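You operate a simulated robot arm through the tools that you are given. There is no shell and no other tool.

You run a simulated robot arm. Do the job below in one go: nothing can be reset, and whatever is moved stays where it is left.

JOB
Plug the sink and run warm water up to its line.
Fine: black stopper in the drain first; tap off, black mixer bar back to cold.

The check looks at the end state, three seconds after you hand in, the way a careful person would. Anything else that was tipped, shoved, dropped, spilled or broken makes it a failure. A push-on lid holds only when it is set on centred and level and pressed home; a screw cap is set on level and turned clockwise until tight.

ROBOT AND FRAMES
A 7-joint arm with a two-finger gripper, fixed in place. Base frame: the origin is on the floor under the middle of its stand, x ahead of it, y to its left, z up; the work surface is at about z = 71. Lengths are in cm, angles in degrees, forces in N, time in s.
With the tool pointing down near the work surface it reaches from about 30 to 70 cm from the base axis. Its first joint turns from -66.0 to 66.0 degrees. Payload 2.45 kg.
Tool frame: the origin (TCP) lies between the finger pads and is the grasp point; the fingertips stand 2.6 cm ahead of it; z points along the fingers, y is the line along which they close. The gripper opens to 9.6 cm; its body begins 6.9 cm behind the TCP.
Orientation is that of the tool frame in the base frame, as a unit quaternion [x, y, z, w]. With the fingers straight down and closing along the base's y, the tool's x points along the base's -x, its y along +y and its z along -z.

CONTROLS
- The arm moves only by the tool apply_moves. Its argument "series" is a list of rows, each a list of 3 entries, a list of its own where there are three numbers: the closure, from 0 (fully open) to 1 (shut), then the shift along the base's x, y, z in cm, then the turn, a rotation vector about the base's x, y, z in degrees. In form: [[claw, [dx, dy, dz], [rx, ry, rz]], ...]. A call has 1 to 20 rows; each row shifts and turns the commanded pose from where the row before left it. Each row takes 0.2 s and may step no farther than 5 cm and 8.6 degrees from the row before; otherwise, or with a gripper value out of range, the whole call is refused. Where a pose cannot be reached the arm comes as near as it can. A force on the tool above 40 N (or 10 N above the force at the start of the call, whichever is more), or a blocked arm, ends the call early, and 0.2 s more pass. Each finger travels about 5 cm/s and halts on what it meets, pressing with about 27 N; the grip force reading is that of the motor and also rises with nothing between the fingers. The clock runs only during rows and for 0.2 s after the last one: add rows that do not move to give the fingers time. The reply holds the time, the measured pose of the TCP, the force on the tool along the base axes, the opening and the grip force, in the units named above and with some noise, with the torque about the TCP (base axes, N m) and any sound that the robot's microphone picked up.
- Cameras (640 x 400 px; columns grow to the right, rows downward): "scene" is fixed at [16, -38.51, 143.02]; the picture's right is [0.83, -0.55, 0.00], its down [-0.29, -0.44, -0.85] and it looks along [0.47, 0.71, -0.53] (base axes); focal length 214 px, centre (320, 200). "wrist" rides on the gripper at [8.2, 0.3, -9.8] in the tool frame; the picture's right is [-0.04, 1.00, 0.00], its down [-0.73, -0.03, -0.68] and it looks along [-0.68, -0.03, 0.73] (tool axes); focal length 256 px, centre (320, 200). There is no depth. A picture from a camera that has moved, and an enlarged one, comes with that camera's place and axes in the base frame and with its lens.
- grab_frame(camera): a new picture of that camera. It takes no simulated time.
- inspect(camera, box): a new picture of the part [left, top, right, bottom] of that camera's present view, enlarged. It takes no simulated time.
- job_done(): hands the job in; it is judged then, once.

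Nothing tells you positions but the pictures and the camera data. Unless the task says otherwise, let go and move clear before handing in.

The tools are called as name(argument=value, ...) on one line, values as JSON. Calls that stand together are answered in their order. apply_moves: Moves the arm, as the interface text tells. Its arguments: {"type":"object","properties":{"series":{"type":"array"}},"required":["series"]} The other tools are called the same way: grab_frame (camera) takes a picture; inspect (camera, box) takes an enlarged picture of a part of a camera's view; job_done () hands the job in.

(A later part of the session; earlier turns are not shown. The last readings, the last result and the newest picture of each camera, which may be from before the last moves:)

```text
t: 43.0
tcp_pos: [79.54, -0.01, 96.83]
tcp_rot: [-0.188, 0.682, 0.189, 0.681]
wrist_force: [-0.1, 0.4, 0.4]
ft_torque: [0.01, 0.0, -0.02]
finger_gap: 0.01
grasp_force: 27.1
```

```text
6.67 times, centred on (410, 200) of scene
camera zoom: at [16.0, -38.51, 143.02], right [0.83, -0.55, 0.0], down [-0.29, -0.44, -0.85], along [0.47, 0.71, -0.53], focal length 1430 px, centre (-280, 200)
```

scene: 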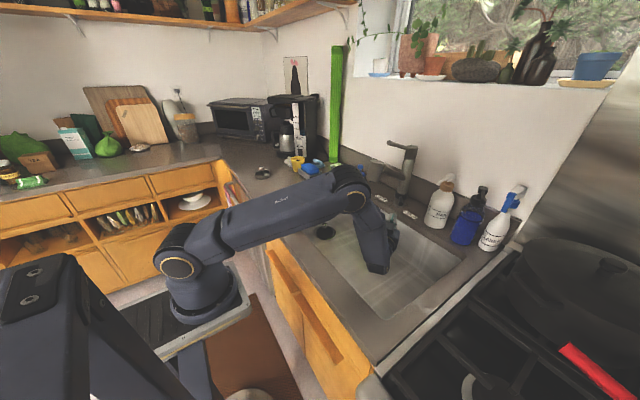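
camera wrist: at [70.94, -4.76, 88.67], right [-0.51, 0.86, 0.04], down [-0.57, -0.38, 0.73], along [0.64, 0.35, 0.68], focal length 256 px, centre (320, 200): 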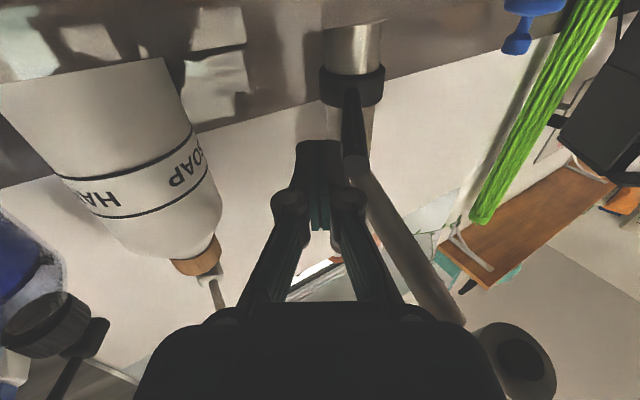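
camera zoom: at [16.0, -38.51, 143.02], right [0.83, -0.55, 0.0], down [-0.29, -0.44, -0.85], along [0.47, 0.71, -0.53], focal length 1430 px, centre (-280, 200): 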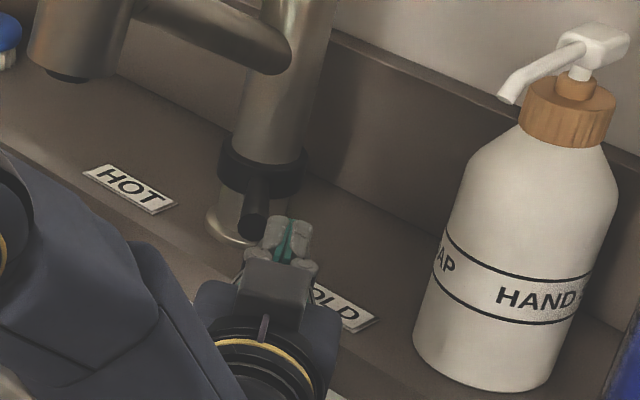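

apply_moves(series=[[1, [0, 0.6, 0], [0, 0, 0]], [1, [0, 0.6, 0], [0, 0, 0]], [1, [0, 0.6, 0], [0, 0, 0]], [1, [0, 0.6, 0], [0, 0, 0]], [1, [0, 0, 0], [0, 0, 0]]])

grab_frame(camera="wrist")

inspect(camera="scene", box=[370, 170, 450, 230])

```text
t: 44.2
tcp_pos: [79.63, 2.45, 96.88]
tcp_rot: [-0.186, 0.682, 0.19, 0.681]
wrist_force: [0.1, -0.5, 0.4]
ft_torque: [0.04, 0.03, -0.01]
finger_gap: 0.0
grasp_force: 27.2
```

```text
taken
camera wrist: at [70.96, -2.34, 88.69], right [-0.51, 0.86, 0.04], down [-0.57, -0.38, 0.73], along [0.64, 0.35, 0.68], focal length 256 px, centre (320, 200)
```

wrist: 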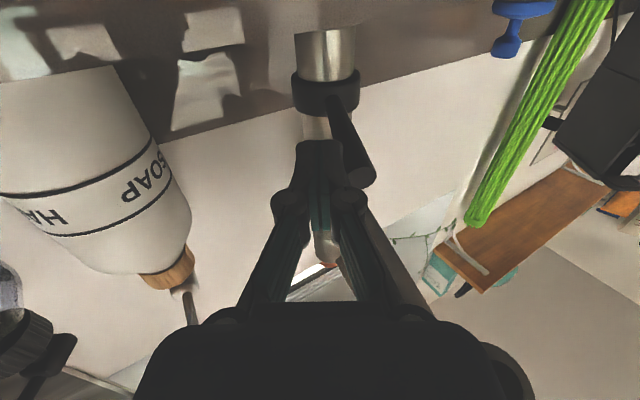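

```text
6.67 times, centred on (410, 200) of scene
camera zoom: at [16.0, -38.51, 143.02], right [0.83, -0.55, 0.0], down [-0.29, -0.44, -0.85], along [0.47, 0.71, -0.53], focal length 1430 px, centre (-280, 200)
```

zoom: 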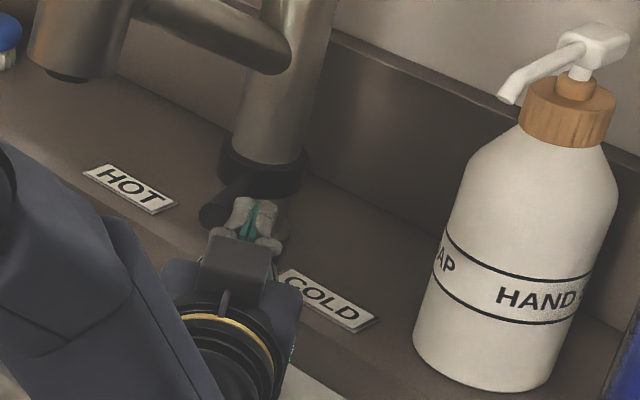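

The bar is turning easily and is roughly halfway to the middle. I'll push another 2 cm in small steps.

apply_moves(series=[[1, [0, 0.5, 0], [0, 0, 0]], [1, [0, 0.5, 0], [0, 0, 0]], [1, [0, 0.5, 0], [0, 0, 0]], [1, [0, 0.4, 0], [0, 0, 0]], [1, [0, 0, 0], [0, 0, 0]]])

grab_frame(camera="wrist")

inspect(camera="scene", box=[370, 170, 450, 230])

```text
t: 45.4
tcp_pos: [79.61, 4.23, 96.99]
tcp_rot: [-0.186, 0.682, 0.191, 0.681]
wrist_force: [-0.8, -0.2, 0.3]
ft_torque: [0.0, 0.02, 0.01]
finger_gap: 0.0
grasp_force: 27.0
```

```text
taken
camera wrist: at [70.98, -0.46, 88.7], right [-0.51, 0.86, 0.04], down [-0.57, -0.38, 0.73], along [0.64, 0.35, 0.68], focal length 256 px, centre (320, 200)
```

wrist: 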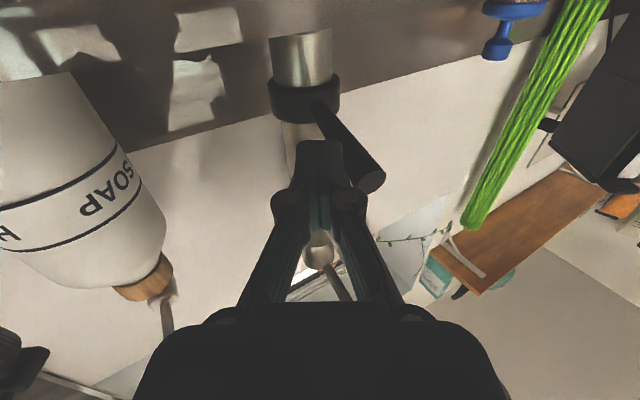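

```text
6.67 times, centred on (410, 200) of scene
camera zoom: at [16.0, -38.51, 143.02], right [0.83, -0.55, 0.0], down [-0.29, -0.44, -0.85], along [0.47, 0.71, -0.53], focal length 1430 px, centre (-280, 200)
```

zoom: 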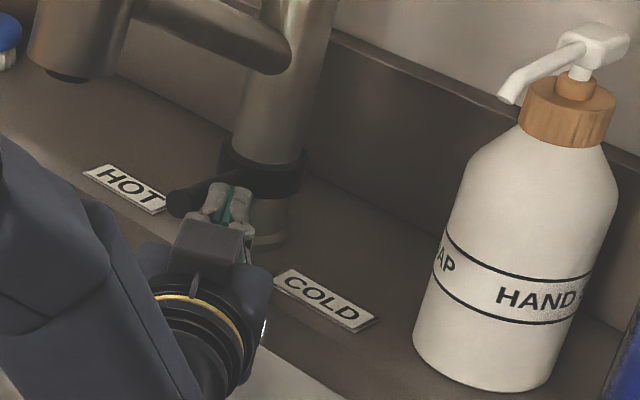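

The bar is within about 5° of straight out. I'll nudge it the last bit and back away.

apply_moves(series=[[1, [0, 0.3, 0], [0, 0, 0]], [1, [0, 0.2, 0], [0, 0, 0]], [1, [0, 0, 0], [0, 0, 0]], [1, [0, -0.8, 0], [0, 0, 0]], [1, [0, -1.0, 0], [0, 0, 0]], [1, [-3, -1.5, 0], [0, 0, 0]], [1, [-4, -1.0, 0], [0, 0, 0]], [1, [-4, 0, 0], [0, 0, 0]], [1, [0, 0, 0], [0, 0, 0]]])

grab_frame(camera="wrist")

inspect(camera="scene", box=[370, 170, 450, 230])

```text
t: 47.4
tcp_pos: [68.65, 0.36, 96.9]
tcp_rot: [-0.188, 0.681, 0.19, 0.681]
wrist_force: [0.1, -0.2, -0.1]
ft_torque: [0.01, 0.0, -0.02]
finger_gap: 0.0
grasp_force: 27.5
```

```text
taken
camera wrist: at [59.98, -4.33, 88.66], right [-0.51, 0.86, 0.04], down [-0.57, -0.38, 0.73], along [0.64, 0.35, 0.68], focal length 256 px, centre (320, 200)
```

wrist: 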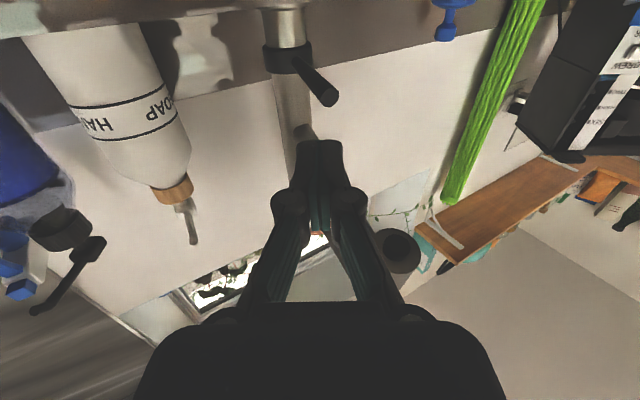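

```text
6.67 times, centred on (410, 200) of scene
camera zoom: at [16.0, -38.51, 143.02], right [0.83, -0.55, 0.0], down [-0.29, -0.44, -0.85], along [0.47, 0.71, -0.53], focal length 1430 px, centre (-280, 200)
```

zoom: 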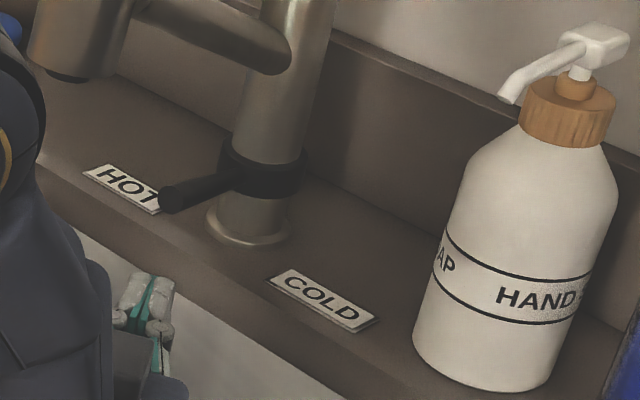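

The mixer bar now points straight out, midway between HOT and COLD. Next I back out, rise, and look at the lever from in front.

apply_moves(series=[[1, [-4.5, 0, 0], [0, 0, 0]], [1, [-4.5, 0, 0.5], [0, 0, 0]], [1, [-0.5, 0, 2], [0, 0, -7.5]], [1, [-0.5, 0, 2], [0, 0, -7.5]], [1, [-0.5, 0, 2], [0, 0, -7.5]], [1, [-0.5, 0, 2], [0, 0, -7.5]], [0.6, [0, 0, 3], [0, 8, 0]], [0.2, [0, 0, 3], [0, 8, 0]], [0.2, [0, 0, 3], [0, 8, 0]], [0.2, [0, 0, 3], [0, 8, 0]], [0.2, [0, 0, 3], [0, 6, 0]], [0.2, [0, 0, 0], [0, 0, 0]], [0.2, [0, 0, 0], [0, 0, 0]]])

grab_frame(camera="wrist")

grab_frame(camera="scene")

```text
t: 50.2
tcp_pos: [57.45, 0.44, 120.36]
tcp_rot: [-0.002, 0.899, 0.008, 0.438]
wrist_force: [-0.2, 0.5, 0.5]
ft_torque: [0.02, -0.06, 0.05]
finger_gap: 7.68
grasp_force: 0.0
```

```text
taken
camera wrist: at [44.75, 0.6, 119.98], right [0.01, 1.0, 0.05], down [-0.08, -0.04, 1.0], along [1.0, -0.02, 0.08], focal length 256 px, centre (320, 200)
```

wrist: 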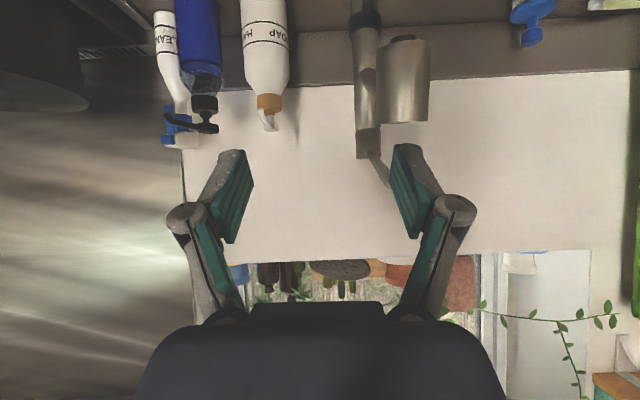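

```text
taken
```

scene: 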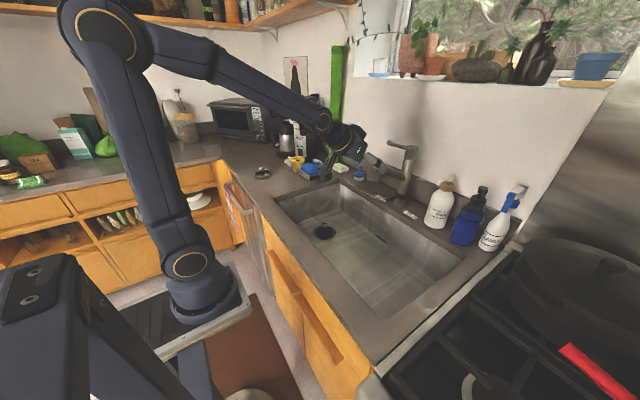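

inspect(camera="wrist", box=[330, 20, 450, 200])

inspect(camera="scene", box=[350, 125, 430, 195])

```text
2.22 times, centred on (390, 110) of wrist
camera zoom: at [44.75, 0.6, 119.98], right [0.01, 1.0, 0.05], down [-0.08, -0.04, 1.0], along [1.0, -0.02, 0.08], focal length 569 px, centre (164, 400)
```

zoom: 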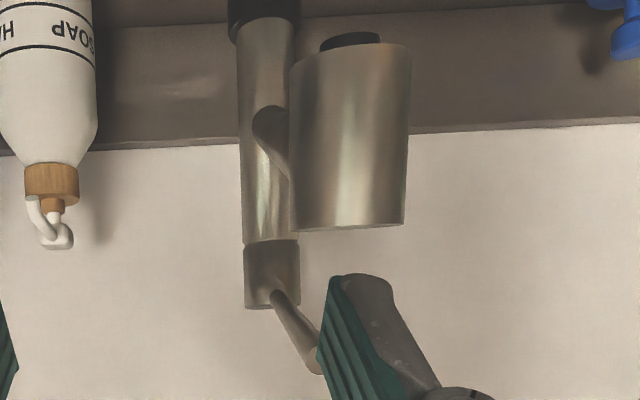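

```text
5.71 times, centred on (390, 160) of scene
camera zoom: at [16.0, -38.51, 143.02], right [0.83, -0.55, 0.0], down [-0.29, -0.44, -0.85], along [0.47, 0.71, -0.53], focal length 1226 px, centre (-80, 429)
```

zoom: 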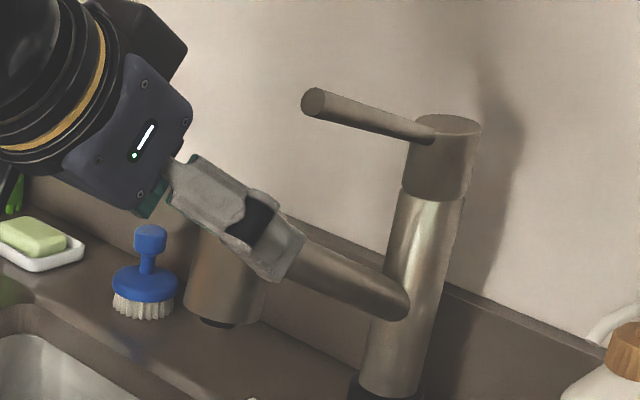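

The lever tip is at about (73.4, 7.8, 121), rising gently from the cap at (87, 8, 117), and the spout head's top is at z 115.5. I'll line up the open fingers in front of the lever tip.

apply_moves(series=[[0.2, [2, 1.8, 1.5], [0, 0, 0]], [0.2, [2.9, 1.9, 1.5], [0, 0, 0]], [0.2, [2.9, 1.9, 0.8], [0, 0, 0]], [0.2, [2.9, 1.8, -0.2], [0, 0, 0]], [0.2, [1.5, 0, 0], [0, 0, 0]], [0.2, [0, 0, 0], [0, 0, 0]], [0.2, [0, 0, 0], [0, 0, 0]]])

grab_frame(camera="wrist")

inspect(camera="scene", box=[350, 125, 430, 195])

```text
t: 51.8
tcp_pos: [69.75, 7.89, 123.96]
tcp_rot: [-0.002, 0.899, 0.009, 0.438]
wrist_force: [-0.4, 0.2, -1.0]
ft_torque: [0.0, 0.05, 0.0]
finger_gap: 7.68
grasp_force: 0.0
```

```text
taken
camera wrist: at [56.97, 8.09, 123.55], right [0.01, 1.0, 0.05], down [-0.08, -0.04, 1.0], along [1.0, -0.02, 0.08], focal length 256 px, centre (320, 200)
```

wrist: 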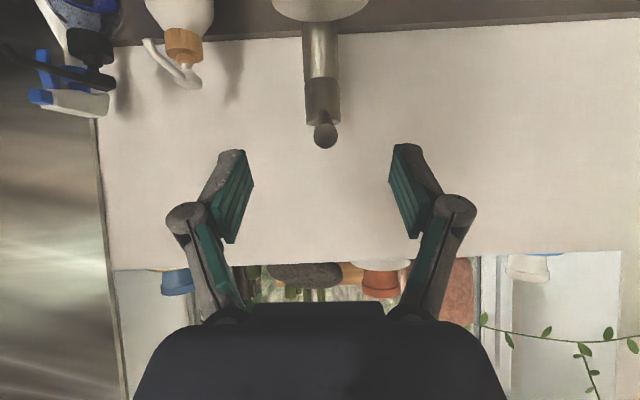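

```text
5.71 times, centred on (390, 160) of scene
camera zoom: at [16.0, -38.51, 143.02], right [0.83, -0.55, 0.0], down [-0.29, -0.44, -0.85], along [0.47, 0.71, -0.53], focal length 1226 px, centre (-80, 429)
```

zoom: 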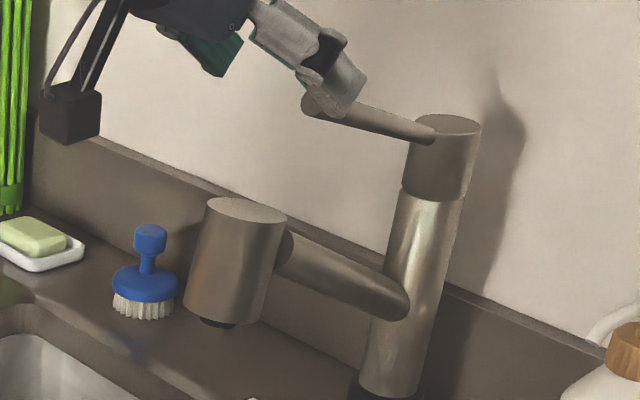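

The lever tip is 0.3 cm to the left of the tool axis, so I'll correct that and slide the open fingers around the lever.

apply_moves(series=[[0.2, [1.5, 0.27, -1.0], [0, 0, 0]], [0.2, [1.9, 0, -1.3], [0, 0, 0]], [0.2, [1.85, 0, -1.26], [0, 0, 0]], [0.2, [0, 0, 0], [0, 0, 0]], [0.2, [0, 0, 0], [0, 0, 0]]])

grab_frame(camera="wrist")

inspect(camera="scene", box=[350, 125, 430, 195])

```text
t: 53.0
tcp_pos: [75.07, 8.07, 120.32]
tcp_rot: [-0.002, 0.899, 0.009, 0.438]
wrist_force: [0.1, 0.0, 0.2]
ft_torque: [-0.02, 0.01, 0.03]
finger_gap: 7.7
grasp_force: 0.1
```

```text
taken
camera wrist: at [62.3, 8.37, 119.95], right [0.01, 1.0, 0.05], down [-0.08, -0.04, 1.0], along [1.0, -0.02, 0.08], focal length 256 px, centre (320, 200)
```

wrist: 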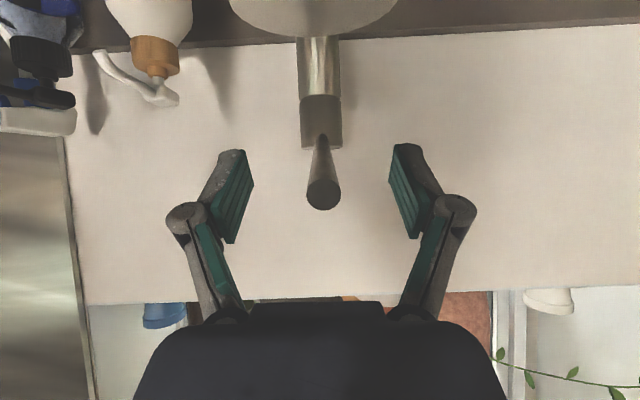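

```text
5.71 times, centred on (390, 160) of scene
camera zoom: at [16.0, -38.51, 143.02], right [0.83, -0.55, 0.0], down [-0.29, -0.44, -0.85], along [0.47, 0.71, -0.53], focal length 1226 px, centre (-80, 429)
```

zoom: 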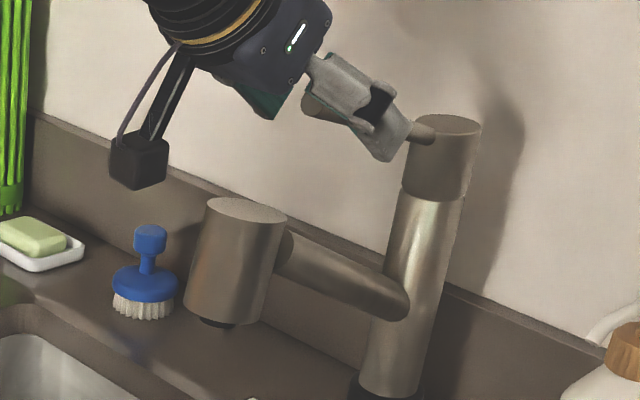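

The lever lies centred between the pads. I'll close on it.

apply_moves(series=[[0.7, [0, 0, 0], [0, 0, 0]], [0.9, [0, 0, 0], [0, 0, 0]], [1, [0, 0, 0], [0, 0, 0]], [1, [0, 0, 0], [0, 0, 0]], [1, [0, 0, 0], [0, 0, 0]], [1, [0, 0, 0], [0, 0, 0]]])

grab_frame(camera="wrist")

```text
t: 54.4
tcp_pos: [75.09, 8.29, 120.35]
tcp_rot: [-0.002, 0.899, 0.009, 0.439]
wrist_force: [1.2, 6.6, -0.6]
ft_torque: [-0.03, -0.02, -0.09]
finger_gap: 1.36
grasp_force: 40.2
```

```text
taken
camera wrist: at [62.28, 8.48, 119.96], right [0.01, 1.0, 0.05], down [-0.08, -0.04, 1.0], along [1.0, -0.02, 0.08], focal length 256 px, centre (320, 200)
```

wrist: 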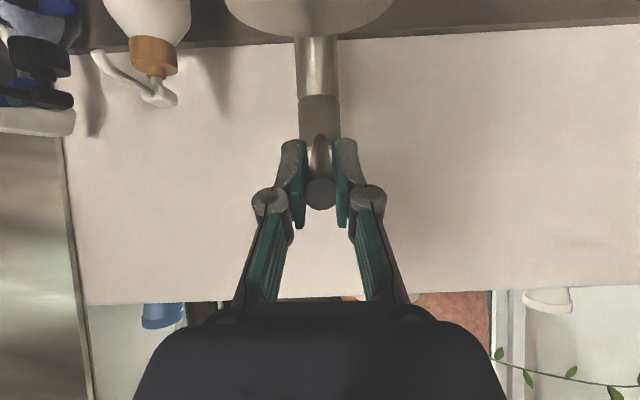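

The lever is gripped with only a small side load. I'll lift it gently along its arc and watch the force and sound.

apply_moves(series=[[1, [0.08, 0, 0.3], [0, 0, 0]], [1, [0.08, 0, 0.3], [0, 0, 0]], [1, [0, 0, 0], [0, 0, 0]]])

inspect(camera="scene", box=[330, 125, 430, 215])

```text
t: 55.2
tcp_pos: [75.24, 8.31, 120.88]
tcp_rot: [-0.002, 0.9, 0.009, 0.436]
wrist_force: [1.7, 10.3, -11.6]
ft_torque: [-0.01, 1.35, -0.02]
finger_gap: 1.4
grasp_force: 40.2
```

```text
4.44 times, centred on (380, 170) of scene
camera zoom: at [16.04, -38.47, 143.02], right [0.83, -0.55, 0.0], down [-0.29, -0.44, -0.85], along [0.47, 0.71, -0.53], focal length 953 px, centre (53, 333)
```

zoom: 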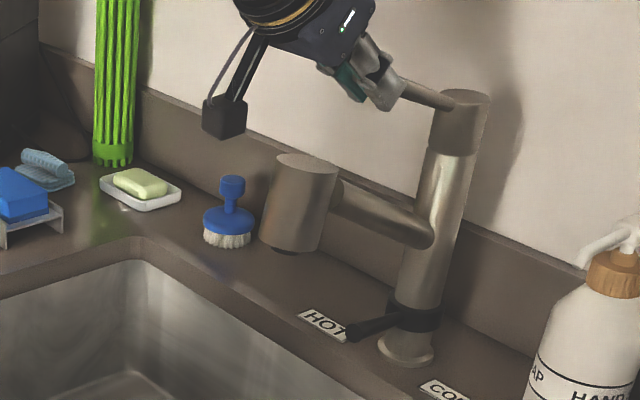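

apply_moves(series=[[1, [0.08, 0.15, 0.3], [0, 0, 0]], [1, [0.09, 0, 0.3], [0, 0, 0]], [1, [0, 0, 0], [0, 0, 0]]])

inspect(camera="scene", box=[330, 125, 430, 215])

grab_frame(camera="wrist")

```text
t: 56.0
tcp_pos: [75.47, 8.15, 121.58]
tcp_rot: [-0.002, 0.898, 0.009, 0.439]
wrist_force: [2.9, 6.3, -10.8]
ft_torque: [-0.02, 1.25, 0.01]
finger_gap: 1.37
grasp_force: 40.0
```

```text
4.44 times, centred on (380, 170) of scene
camera zoom: at [16.04, -38.48, 143.02], right [0.83, -0.55, 0.0], down [-0.29, -0.44, -0.85], along [0.47, 0.71, -0.53], focal length 953 px, centre (53, 333)
```

zoom: 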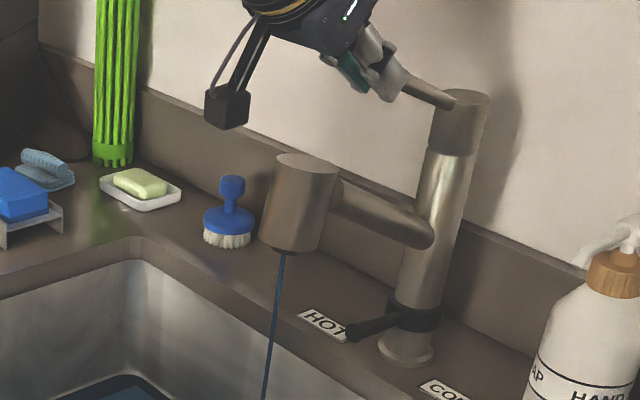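

```text
taken
camera wrist: at [62.61, 8.51, 121.1], right [0.01, 1.0, 0.04], down [-0.08, -0.04, 1.0], along [1.0, -0.02, 0.08], focal length 256 px, centre (320, 200)
```

wrist: 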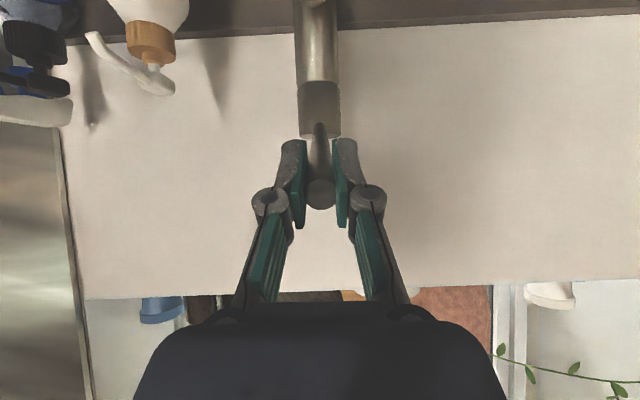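

Water is running from the spout. I'll check the sink and the colour of the stream before any more time passes.

grab_frame(camera="scene")

inspect(camera="scene", box=[270, 170, 470, 340])

inspect(camera="scene", box=[340, 190, 440, 260])

inspect(camera="scene", box=[360, 170, 410, 215])

```text
taken
```

scene: 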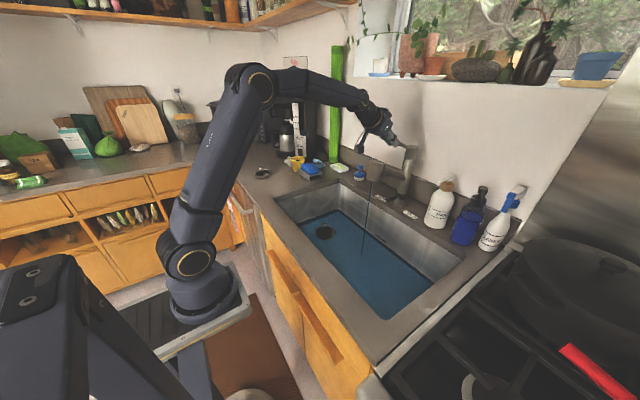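

```text
2.35 times, centred on (370, 255) of scene
camera zoom: at [16.04, -38.48, 143.02], right [0.83, -0.55, 0.0], down [-0.29, -0.44, -0.85], along [0.47, 0.71, -0.53], focal length 505 px, centre (202, 71)
```

zoom: 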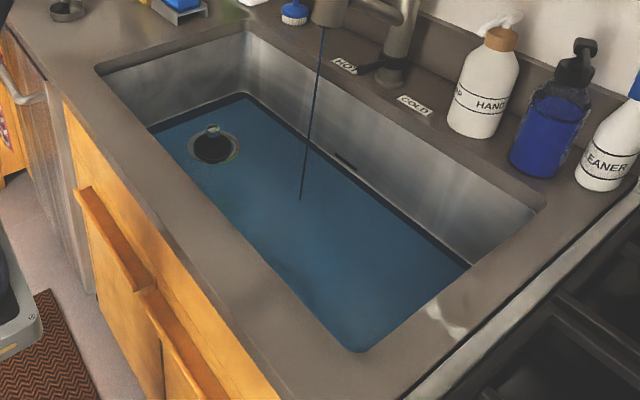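

```text
5.71 times, centred on (390, 225) of scene
camera zoom: at [16.04, -38.48, 143.02], right [0.83, -0.55, 0.0], down [-0.29, -0.44, -0.85], along [0.47, 0.71, -0.53], focal length 1226 px, centre (-80, 57)
```

zoom: 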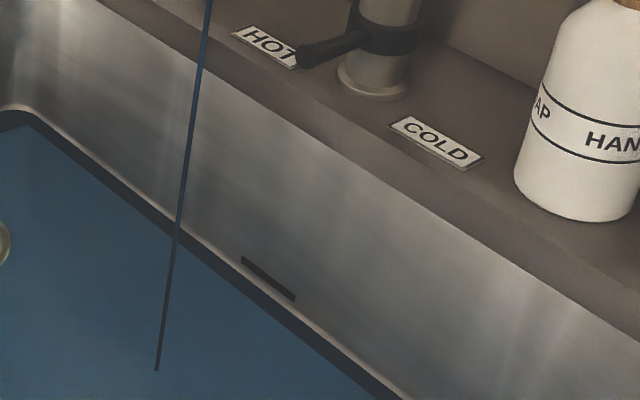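

```text
8.89 times, centred on (385, 192) of scene
camera zoom: at [16.04, -38.48, 143.02], right [0.83, -0.55, 0.0], down [-0.29, -0.44, -0.85], along [0.47, 0.71, -0.53], focal length 1906 px, centre (-258, 267)
```

zoom: 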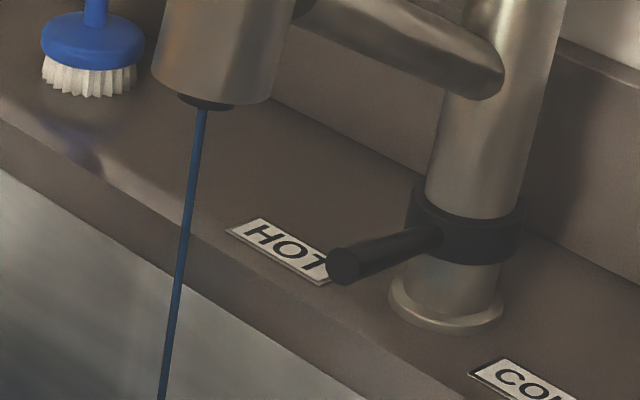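

The stopper holds and the water already covers the floor. I'll let it run briefly and see how the level rises relative to the line.

apply_moves(series=[[1, [0, 0, 0], [0, 0, 0]], [1, [0, 0, 0], [0, 0, 0]], [1, [0, 0, 0], [0, 0, 0]], [1, [0, 0, 0], [0, 0, 0]], [1, [0, 0, 0], [0, 0, 0]]])

inspect(camera="scene", box=[340, 190, 440, 260])

inspect(camera="scene", box=[370, 220, 400, 240])

inspect(camera="scene", box=[310, 215, 345, 245])

```text
t: 57.2
tcp_pos: [75.32, 8.22, 121.61]
tcp_rot: [-0.003, 0.899, 0.009, 0.437]
wrist_force: [5.1, 6.0, -11.0]
ft_torque: [-0.04, 1.03, -0.06]
finger_gap: 1.37
grasp_force: 39.7
```

```text
5.71 times, centred on (390, 225) of scene
camera zoom: at [16.05, -38.48, 143.02], right [0.83, -0.55, 0.0], down [-0.29, -0.44, -0.85], along [0.47, 0.71, -0.53], focal length 1226 px, centre (-80, 57)
```

zoom: 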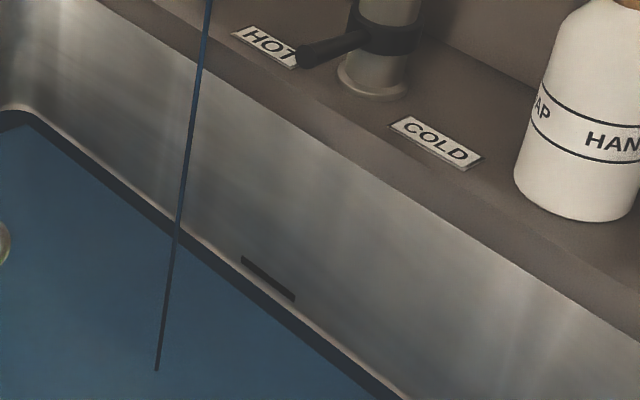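

```text
16.00 times, centred on (385, 230) of scene
camera zoom: at [16.05, -38.48, 143.02], right [0.83, -0.55, 0.0], down [-0.29, -0.44, -0.85], along [0.47, 0.71, -0.53], focal length 3432 px, centre (-720, -280)
```

zoom: 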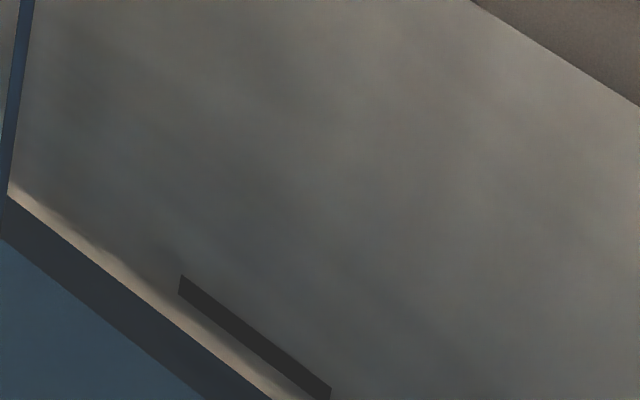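

```text
13.33 times, centred on (328, 230) of scene
camera zoom: at [16.05, -38.48, 143.02], right [0.83, -0.55, 0.0], down [-0.29, -0.44, -0.85], along [0.47, 0.71, -0.53], focal length 2860 px, centre (220, -200)
```

zoom: 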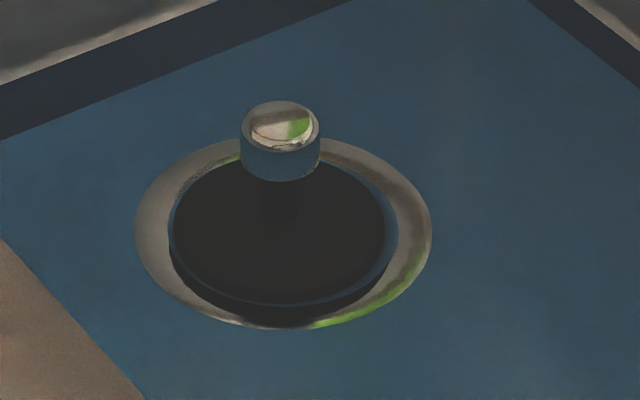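

The level is rising slowly at this opening. I'll open the lever further to speed up filling, following its arc.

apply_moves(series=[[1, [0.12, 0.05, 0.3], [0, 1, 0]], [1, [0.12, 0.05, 0.3], [0, 1, 0]], [1, [0.12, 0, 0.3], [0, 1, 0]], [1, [0.12, 0, 0.3], [0, 1, 0]], [1, [0, 0, 0], [0, 0, 0]]])

inspect(camera="scene", box=[330, 125, 430, 215])

inspect(camera="scene", box=[310, 190, 450, 290])

```text
t: 58.4
tcp_pos: [75.9, 8.33, 122.64]
tcp_rot: [-0.001, 0.914, 0.008, 0.406]
wrist_force: [10.0, 0.1, -14.1]
ft_torque: [-0.11, 1.12, -0.12]
finger_gap: 1.38
grasp_force: 40.2
```

```text
4.44 times, centred on (380, 170) of scene
camera zoom: at [16.07, -38.5, 143.01], right [0.83, -0.55, 0.0], down [-0.29, -0.44, -0.85], along [0.47, 0.71, -0.53], focal length 953 px, centre (53, 333)
```

zoom: 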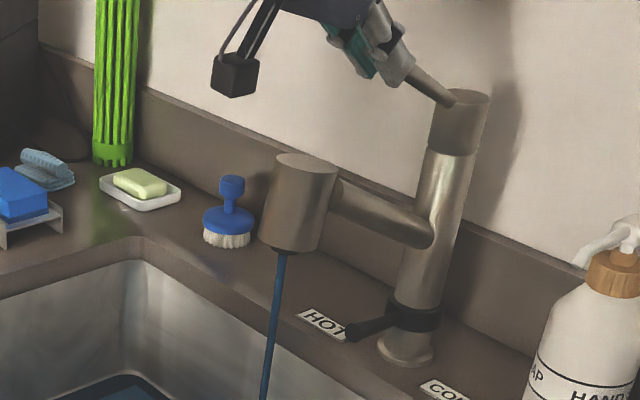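

```text
4.00 times, centred on (380, 240) of scene
camera zoom: at [16.07, -38.5, 143.01], right [0.83, -0.55, 0.0], down [-0.29, -0.44, -0.85], along [0.47, 0.71, -0.53], focal length 858 px, centre (80, 40)
```

zoom: 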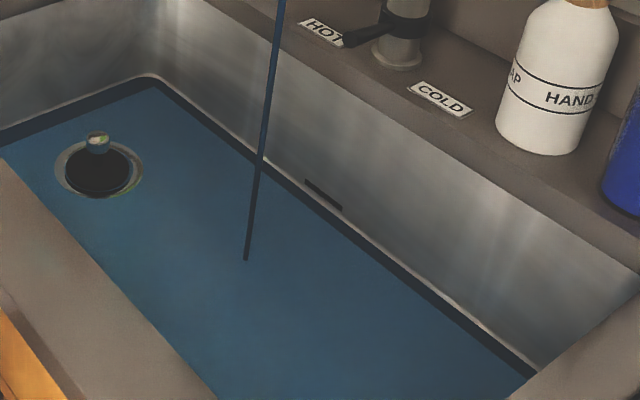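

The stream is thicker now. I'll run 2 s and measure the rise.

apply_moves(series=[[1, [0, 0, 0], [0, 0, 0]], [1, [0, 0, 0], [0, 0, 0]], [1, [0, 0, 0], [0, 0, 0]], [1, [0, 0, 0], [0, 0, 0]], [1, [0, 0, 0], [0, 0, 0]], [1, [0, 0, 0], [0, 0, 0]], [1, [0, 0, 0], [0, 0, 0]], [1, [0, 0, 0], [0, 0, 0]], [1, [0, 0, 0], [0, 0, 0]], [1, [0, 0, 0], [0, 0, 0]]])

inspect(camera="scene", box=[370, 220, 400, 240])

inspect(camera="scene", box=[310, 215, 345, 245])

```text
t: 60.6
tcp_pos: [75.92, 8.28, 122.7]
tcp_rot: [-0.002, 0.913, 0.009, 0.407]
wrist_force: [13.4, -5.1, -13.6]
ft_torque: [-0.13, 0.72, -0.26]
finger_gap: 1.34
grasp_force: 40.0
```

```text
16.00 times, centred on (385, 230) of scene
camera zoom: at [16.08, -38.52, 143.0], right [0.83, -0.55, 0.0], down [-0.29, -0.44, -0.85], along [0.47, 0.71, -0.53], focal length 3432 px, centre (-720, -280)
```

zoom: 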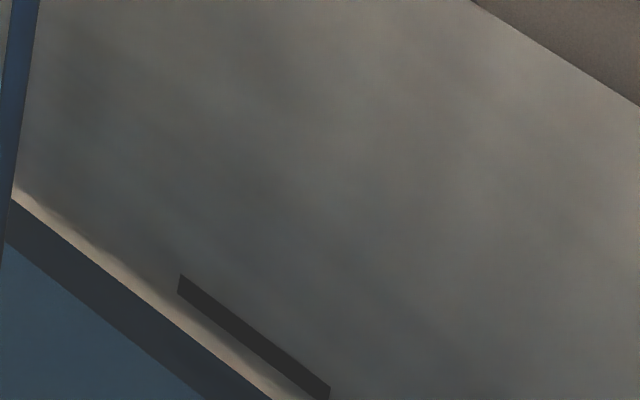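

```text
13.33 times, centred on (328, 230) of scene
camera zoom: at [16.08, -38.52, 143.0], right [0.83, -0.55, 0.0], down [-0.29, -0.44, -0.85], along [0.47, 0.71, -0.53], focal length 2860 px, centre (220, -200)
```

zoom: 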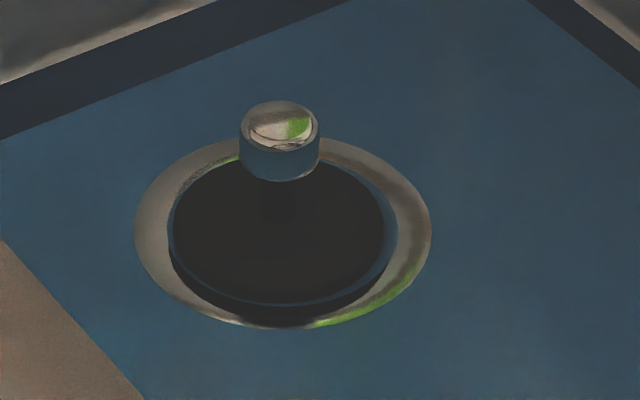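

The level change over 3 s is below what I can resolve, so the flow is still small relative to the sink's area. I'll open the lever further along its arc to fill faster.

apply_moves(series=[[1, [0.25, 0, 0.25], [0, 1.2, 0]], [1, [0.22, 0, 0.28], [0, 1.2, 0]], [1, [0.2, 0, 0.3], [0, 1.2, 0]], [1, [0.2, 0, 0.3], [0, 1.2, 0]], [1, [0.2, 0, 0.3], [0, 1.2, 0]], [1, [0, 0, 0], [0, 0, 0]]])

inspect(camera="scene", box=[330, 115, 430, 215])

```text
t: 62.0
tcp_pos: [76.93, 8.19, 124.19]
tcp_rot: [0.0, 0.934, 0.008, 0.358]
wrist_force: [-7.6, -8.1, -5.8]
ft_torque: [-0.13, 1.24, -0.26]
finger_gap: 1.37
grasp_force: 39.9
```

```text
4.00 times, centred on (380, 165) of scene
camera zoom: at [15.99, -38.53, 143.01], right [0.83, -0.55, 0.0], down [-0.29, -0.44, -0.85], along [0.47, 0.71, -0.53], focal length 858 px, centre (80, 340)
```

zoom: 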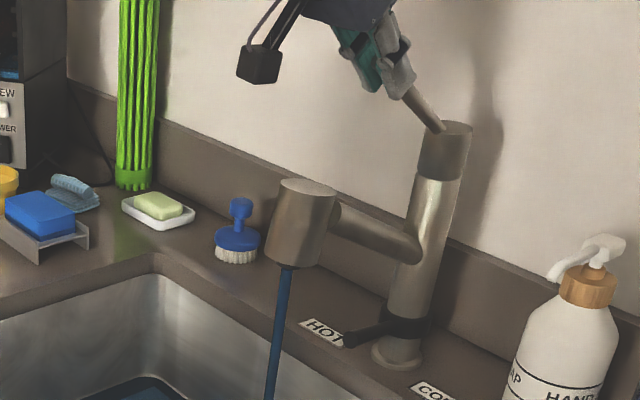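

apply_moves(series=[[1, [0, 0, 0], [0, 0, 0]], [1, [0, 0, 0], [0, 0, 0]], [1, [0, 0, 0], [0, 0, 0]], [1, [0, 0, 0], [0, 0, 0]], [1, [0, 0, 0], [0, 0, 0]], [1, [0, 0, 0], [0, 0, 0]], [1, [0, 0, 0], [0, 0, 0]], [1, [0, 0, 0], [0, 0, 0]], [1, [0, 0, 0], [0, 0, 0]], [1, [0, 0, 0], [0, 0, 0]], [1, [0, 0, 0], [0, 0, 0]], [1, [0, 0, 0], [0, 0, 0]], [1, [0, 0, 0], [0, 0, 0]], [1, [0, 0, 0], [0, 0, 0]], [1, [0, 0, 0], [0, 0, 0]]])

inspect(camera="scene", box=[370, 220, 400, 240])

inspect(camera="scene", box=[310, 215, 345, 245])

inspect(camera="scene", box=[270, 170, 470, 340])

```text
t: 65.2
tcp_pos: [76.84, 8.16, 124.32]
tcp_rot: [-0.002, 0.933, 0.009, 0.359]
wrist_force: [-4.6, -8.8, -0.6]
ft_torque: [-0.19, 0.4, -0.3]
finger_gap: 1.39
grasp_force: 40.2
```

```text
16.00 times, centred on (385, 230) of scene
camera zoom: at [15.99, -38.54, 143.01], right [0.83, -0.55, 0.0], down [-0.29, -0.44, -0.85], along [0.47, 0.71, -0.53], focal length 3432 px, centre (-720, -280)
```

zoom: 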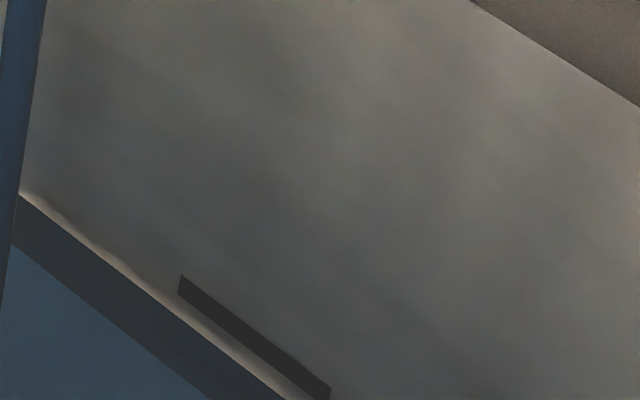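

```text
13.33 times, centred on (328, 230) of scene
camera zoom: at [15.99, -38.54, 143.01], right [0.83, -0.55, 0.0], down [-0.29, -0.44, -0.85], along [0.47, 0.71, -0.53], focal length 2860 px, centre (220, -200)
```

zoom: 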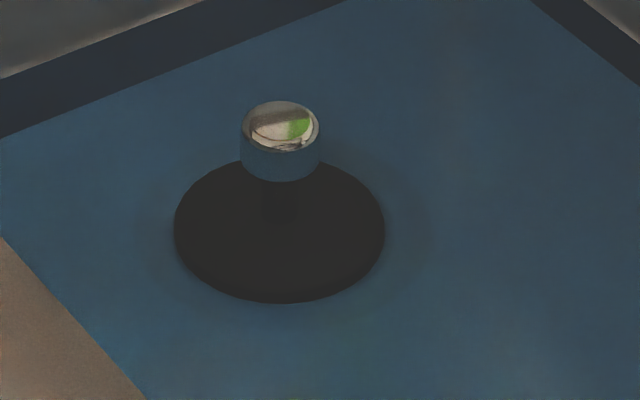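

```text
2.35 times, centred on (370, 255) of scene
camera zoom: at [15.99, -38.54, 143.01], right [0.83, -0.55, 0.0], down [-0.29, -0.44, -0.85], along [0.47, 0.71, -0.53], focal length 505 px, centre (202, 71)
```

zoom: 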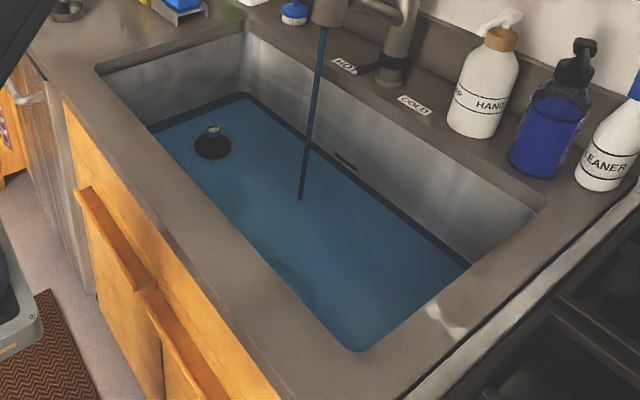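

The ring is now under water and the waterline on the back wall has risen by about 0.4 cm, so the stopper is holding. I need about 1.4 cm more to reach the middle of the line. I'll keep running.

apply_moves(series=[[1, [0, 0, 0], [0, 0, 0]], [1, [0, 0, 0], [0, 0, 0]], [1, [0, 0, 0], [0, 0, 0]], [1, [0, 0, 0], [0, 0, 0]], [1, [0, 0, 0], [0, 0, 0]], [1, [0, 0, 0], [0, 0, 0]], [1, [0, 0, 0], [0, 0, 0]], [1, [0, 0, 0], [0, 0, 0]], [1, [0, 0, 0], [0, 0, 0]], [1, [0, 0, 0], [0, 0, 0]], [1, [0, 0, 0], [0, 0, 0]], [1, [0, 0, 0], [0, 0, 0]], [1, [0, 0, 0], [0, 0, 0]], [1, [0, 0, 0], [0, 0, 0]], [1, [0, 0, 0], [0, 0, 0]]])

inspect(camera="scene", box=[370, 220, 400, 240])

inspect(camera="scene", box=[310, 215, 345, 245])

```text
t: 68.4
tcp_pos: [76.95, 8.24, 124.31]
tcp_rot: [0.0, 0.933, 0.009, 0.359]
wrist_force: [0.1, -8.8, 2.5]
ft_torque: [-0.19, -0.29, -0.28]
finger_gap: 1.37
grasp_force: 40.3
```

```text
16.00 times, centred on (385, 230) of scene
camera zoom: at [15.99, -38.54, 143.01], right [0.83, -0.55, 0.0], down [-0.29, -0.44, -0.85], along [0.47, 0.71, -0.53], focal length 3432 px, centre (-720, -280)
```

zoom: 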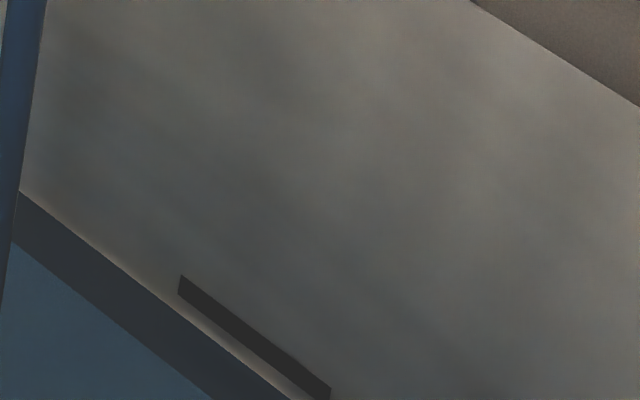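

```text
13.33 times, centred on (328, 230) of scene
camera zoom: at [15.99, -38.54, 143.01], right [0.83, -0.55, 0.0], down [-0.29, -0.44, -0.85], along [0.47, 0.71, -0.53], focal length 2860 px, centre (220, -200)
```

zoom: 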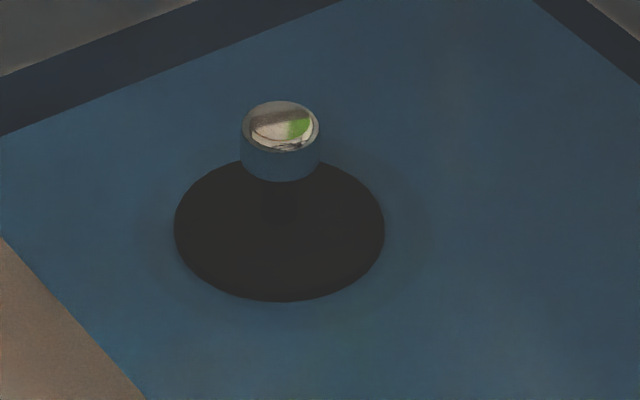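

The level is rising about 0.055 cm/s, with roughly 1.2 cm left to the line's centre. I'll continue with full-length waits.

apply_moves(series=[[1, [0, 0, 0], [0, 0, 0]], [1, [0, 0, 0], [0, 0, 0]], [1, [0, 0, 0], [0, 0, 0]], [1, [0, 0, 0], [0, 0, 0]], [1, [0, 0, 0], [0, 0, 0]], [1, [0, 0, 0], [0, 0, 0]], [1, [0, 0, 0], [0, 0, 0]], [1, [0, 0, 0], [0, 0, 0]], [1, [0, 0, 0], [0, 0, 0]], [1, [0, 0, 0], [0, 0, 0]], [1, [0, 0, 0], [0, 0, 0]], [1, [0, 0, 0], [0, 0, 0]], [1, [0, 0, 0], [0, 0, 0]], [1, [0, 0, 0], [0, 0, 0]], [1, [0, 0, 0], [0, 0, 0]], [1, [0, 0, 0], [0, 0, 0]], [1, [0, 0, 0], [0, 0, 0]], [1, [0, 0, 0], [0, 0, 0]], [1, [0, 0, 0], [0, 0, 0]], [1, [0, 0, 0], [0, 0, 0]]])

inspect(camera="scene", box=[370, 220, 400, 240])

inspect(camera="scene", box=[330, 115, 430, 215])

```text
t: 72.6
tcp_pos: [76.94, 8.29, 124.36]
tcp_rot: [-0.001, 0.934, 0.009, 0.358]
wrist_force: [-1.5, -8.4, 2.0]
ft_torque: [-0.16, -0.24, -0.26]
finger_gap: 1.37
grasp_force: 40.0
```

```text
16.00 times, centred on (385, 230) of scene
camera zoom: at [15.99, -38.54, 143.01], right [0.83, -0.55, 0.0], down [-0.29, -0.44, -0.85], along [0.47, 0.71, -0.53], focal length 3432 px, centre (-720, -280)
```

zoom: 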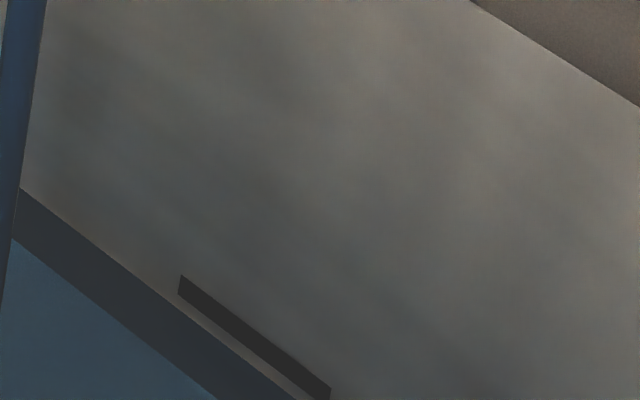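

```text
4.00 times, centred on (380, 165) of scene
camera zoom: at [15.99, -38.54, 143.01], right [0.83, -0.55, 0.0], down [-0.29, -0.44, -0.85], along [0.47, 0.71, -0.53], focal length 858 px, centre (80, 340)
```

zoom: 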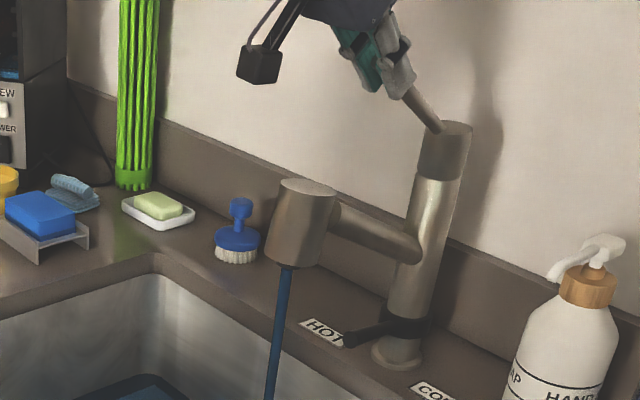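

apply_moves(series=[[1, [0, 0, 0], [0, 0, 0]], [1, [0, 0, 0], [0, 0, 0]], [1, [0, 0, 0], [0, 0, 0]], [1, [0, 0, 0], [0, 0, 0]], [1, [0, 0, 0], [0, 0, 0]], [1, [0, 0, 0], [0, 0, 0]], [1, [0, 0, 0], [0, 0, 0]], [1, [0, 0, 0], [0, 0, 0]], [1, [0, 0, 0], [0, 0, 0]], [1, [0, 0, 0], [0, 0, 0]], [1, [0, 0, 0], [0, 0, 0]], [1, [0, 0, 0], [0, 0, 0]], [1, [0, 0, 0], [0, 0, 0]], [1, [0, 0, 0], [0, 0, 0]], [1, [0, 0, 0], [0, 0, 0]], [1, [0, 0, 0], [0, 0, 0]], [1, [0, 0, 0], [0, 0, 0]], [1, [0, 0, 0], [0, 0, 0]], [1, [0, 0, 0], [0, 0, 0]], [1, [0, 0, 0], [0, 0, 0]]])

inspect(camera="scene", box=[370, 220, 400, 240])

inspect(camera="scene", box=[310, 215, 345, 245])

```text
t: 76.8
tcp_pos: [76.86, 8.37, 124.29]
tcp_rot: [-0.001, 0.933, 0.008, 0.359]
wrist_force: [-2.8, -8.6, 1.7]
ft_torque: [-0.2, 0.03, -0.29]
finger_gap: 1.37
grasp_force: 39.7
```

```text
16.00 times, centred on (385, 230) of scene
camera zoom: at [15.99, -38.54, 143.01], right [0.83, -0.55, 0.0], down [-0.29, -0.44, -0.85], along [0.47, 0.71, -0.53], focal length 3432 px, centre (-720, -280)
```

zoom: 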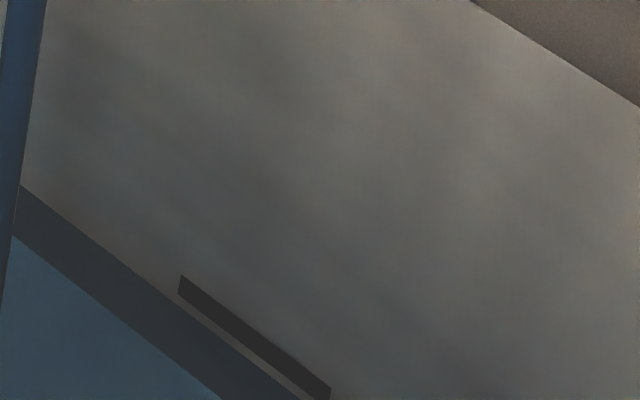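

```text
13.33 times, centred on (328, 230) of scene
camera zoom: at [15.99, -38.54, 143.01], right [0.83, -0.55, 0.0], down [-0.29, -0.44, -0.85], along [0.47, 0.71, -0.53], focal length 2860 px, centre (220, -200)
```

zoom: 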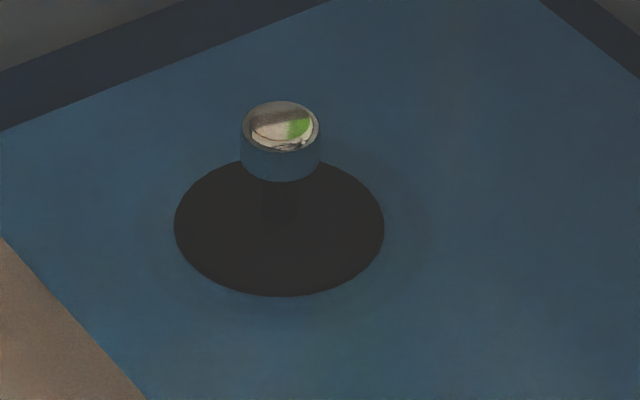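

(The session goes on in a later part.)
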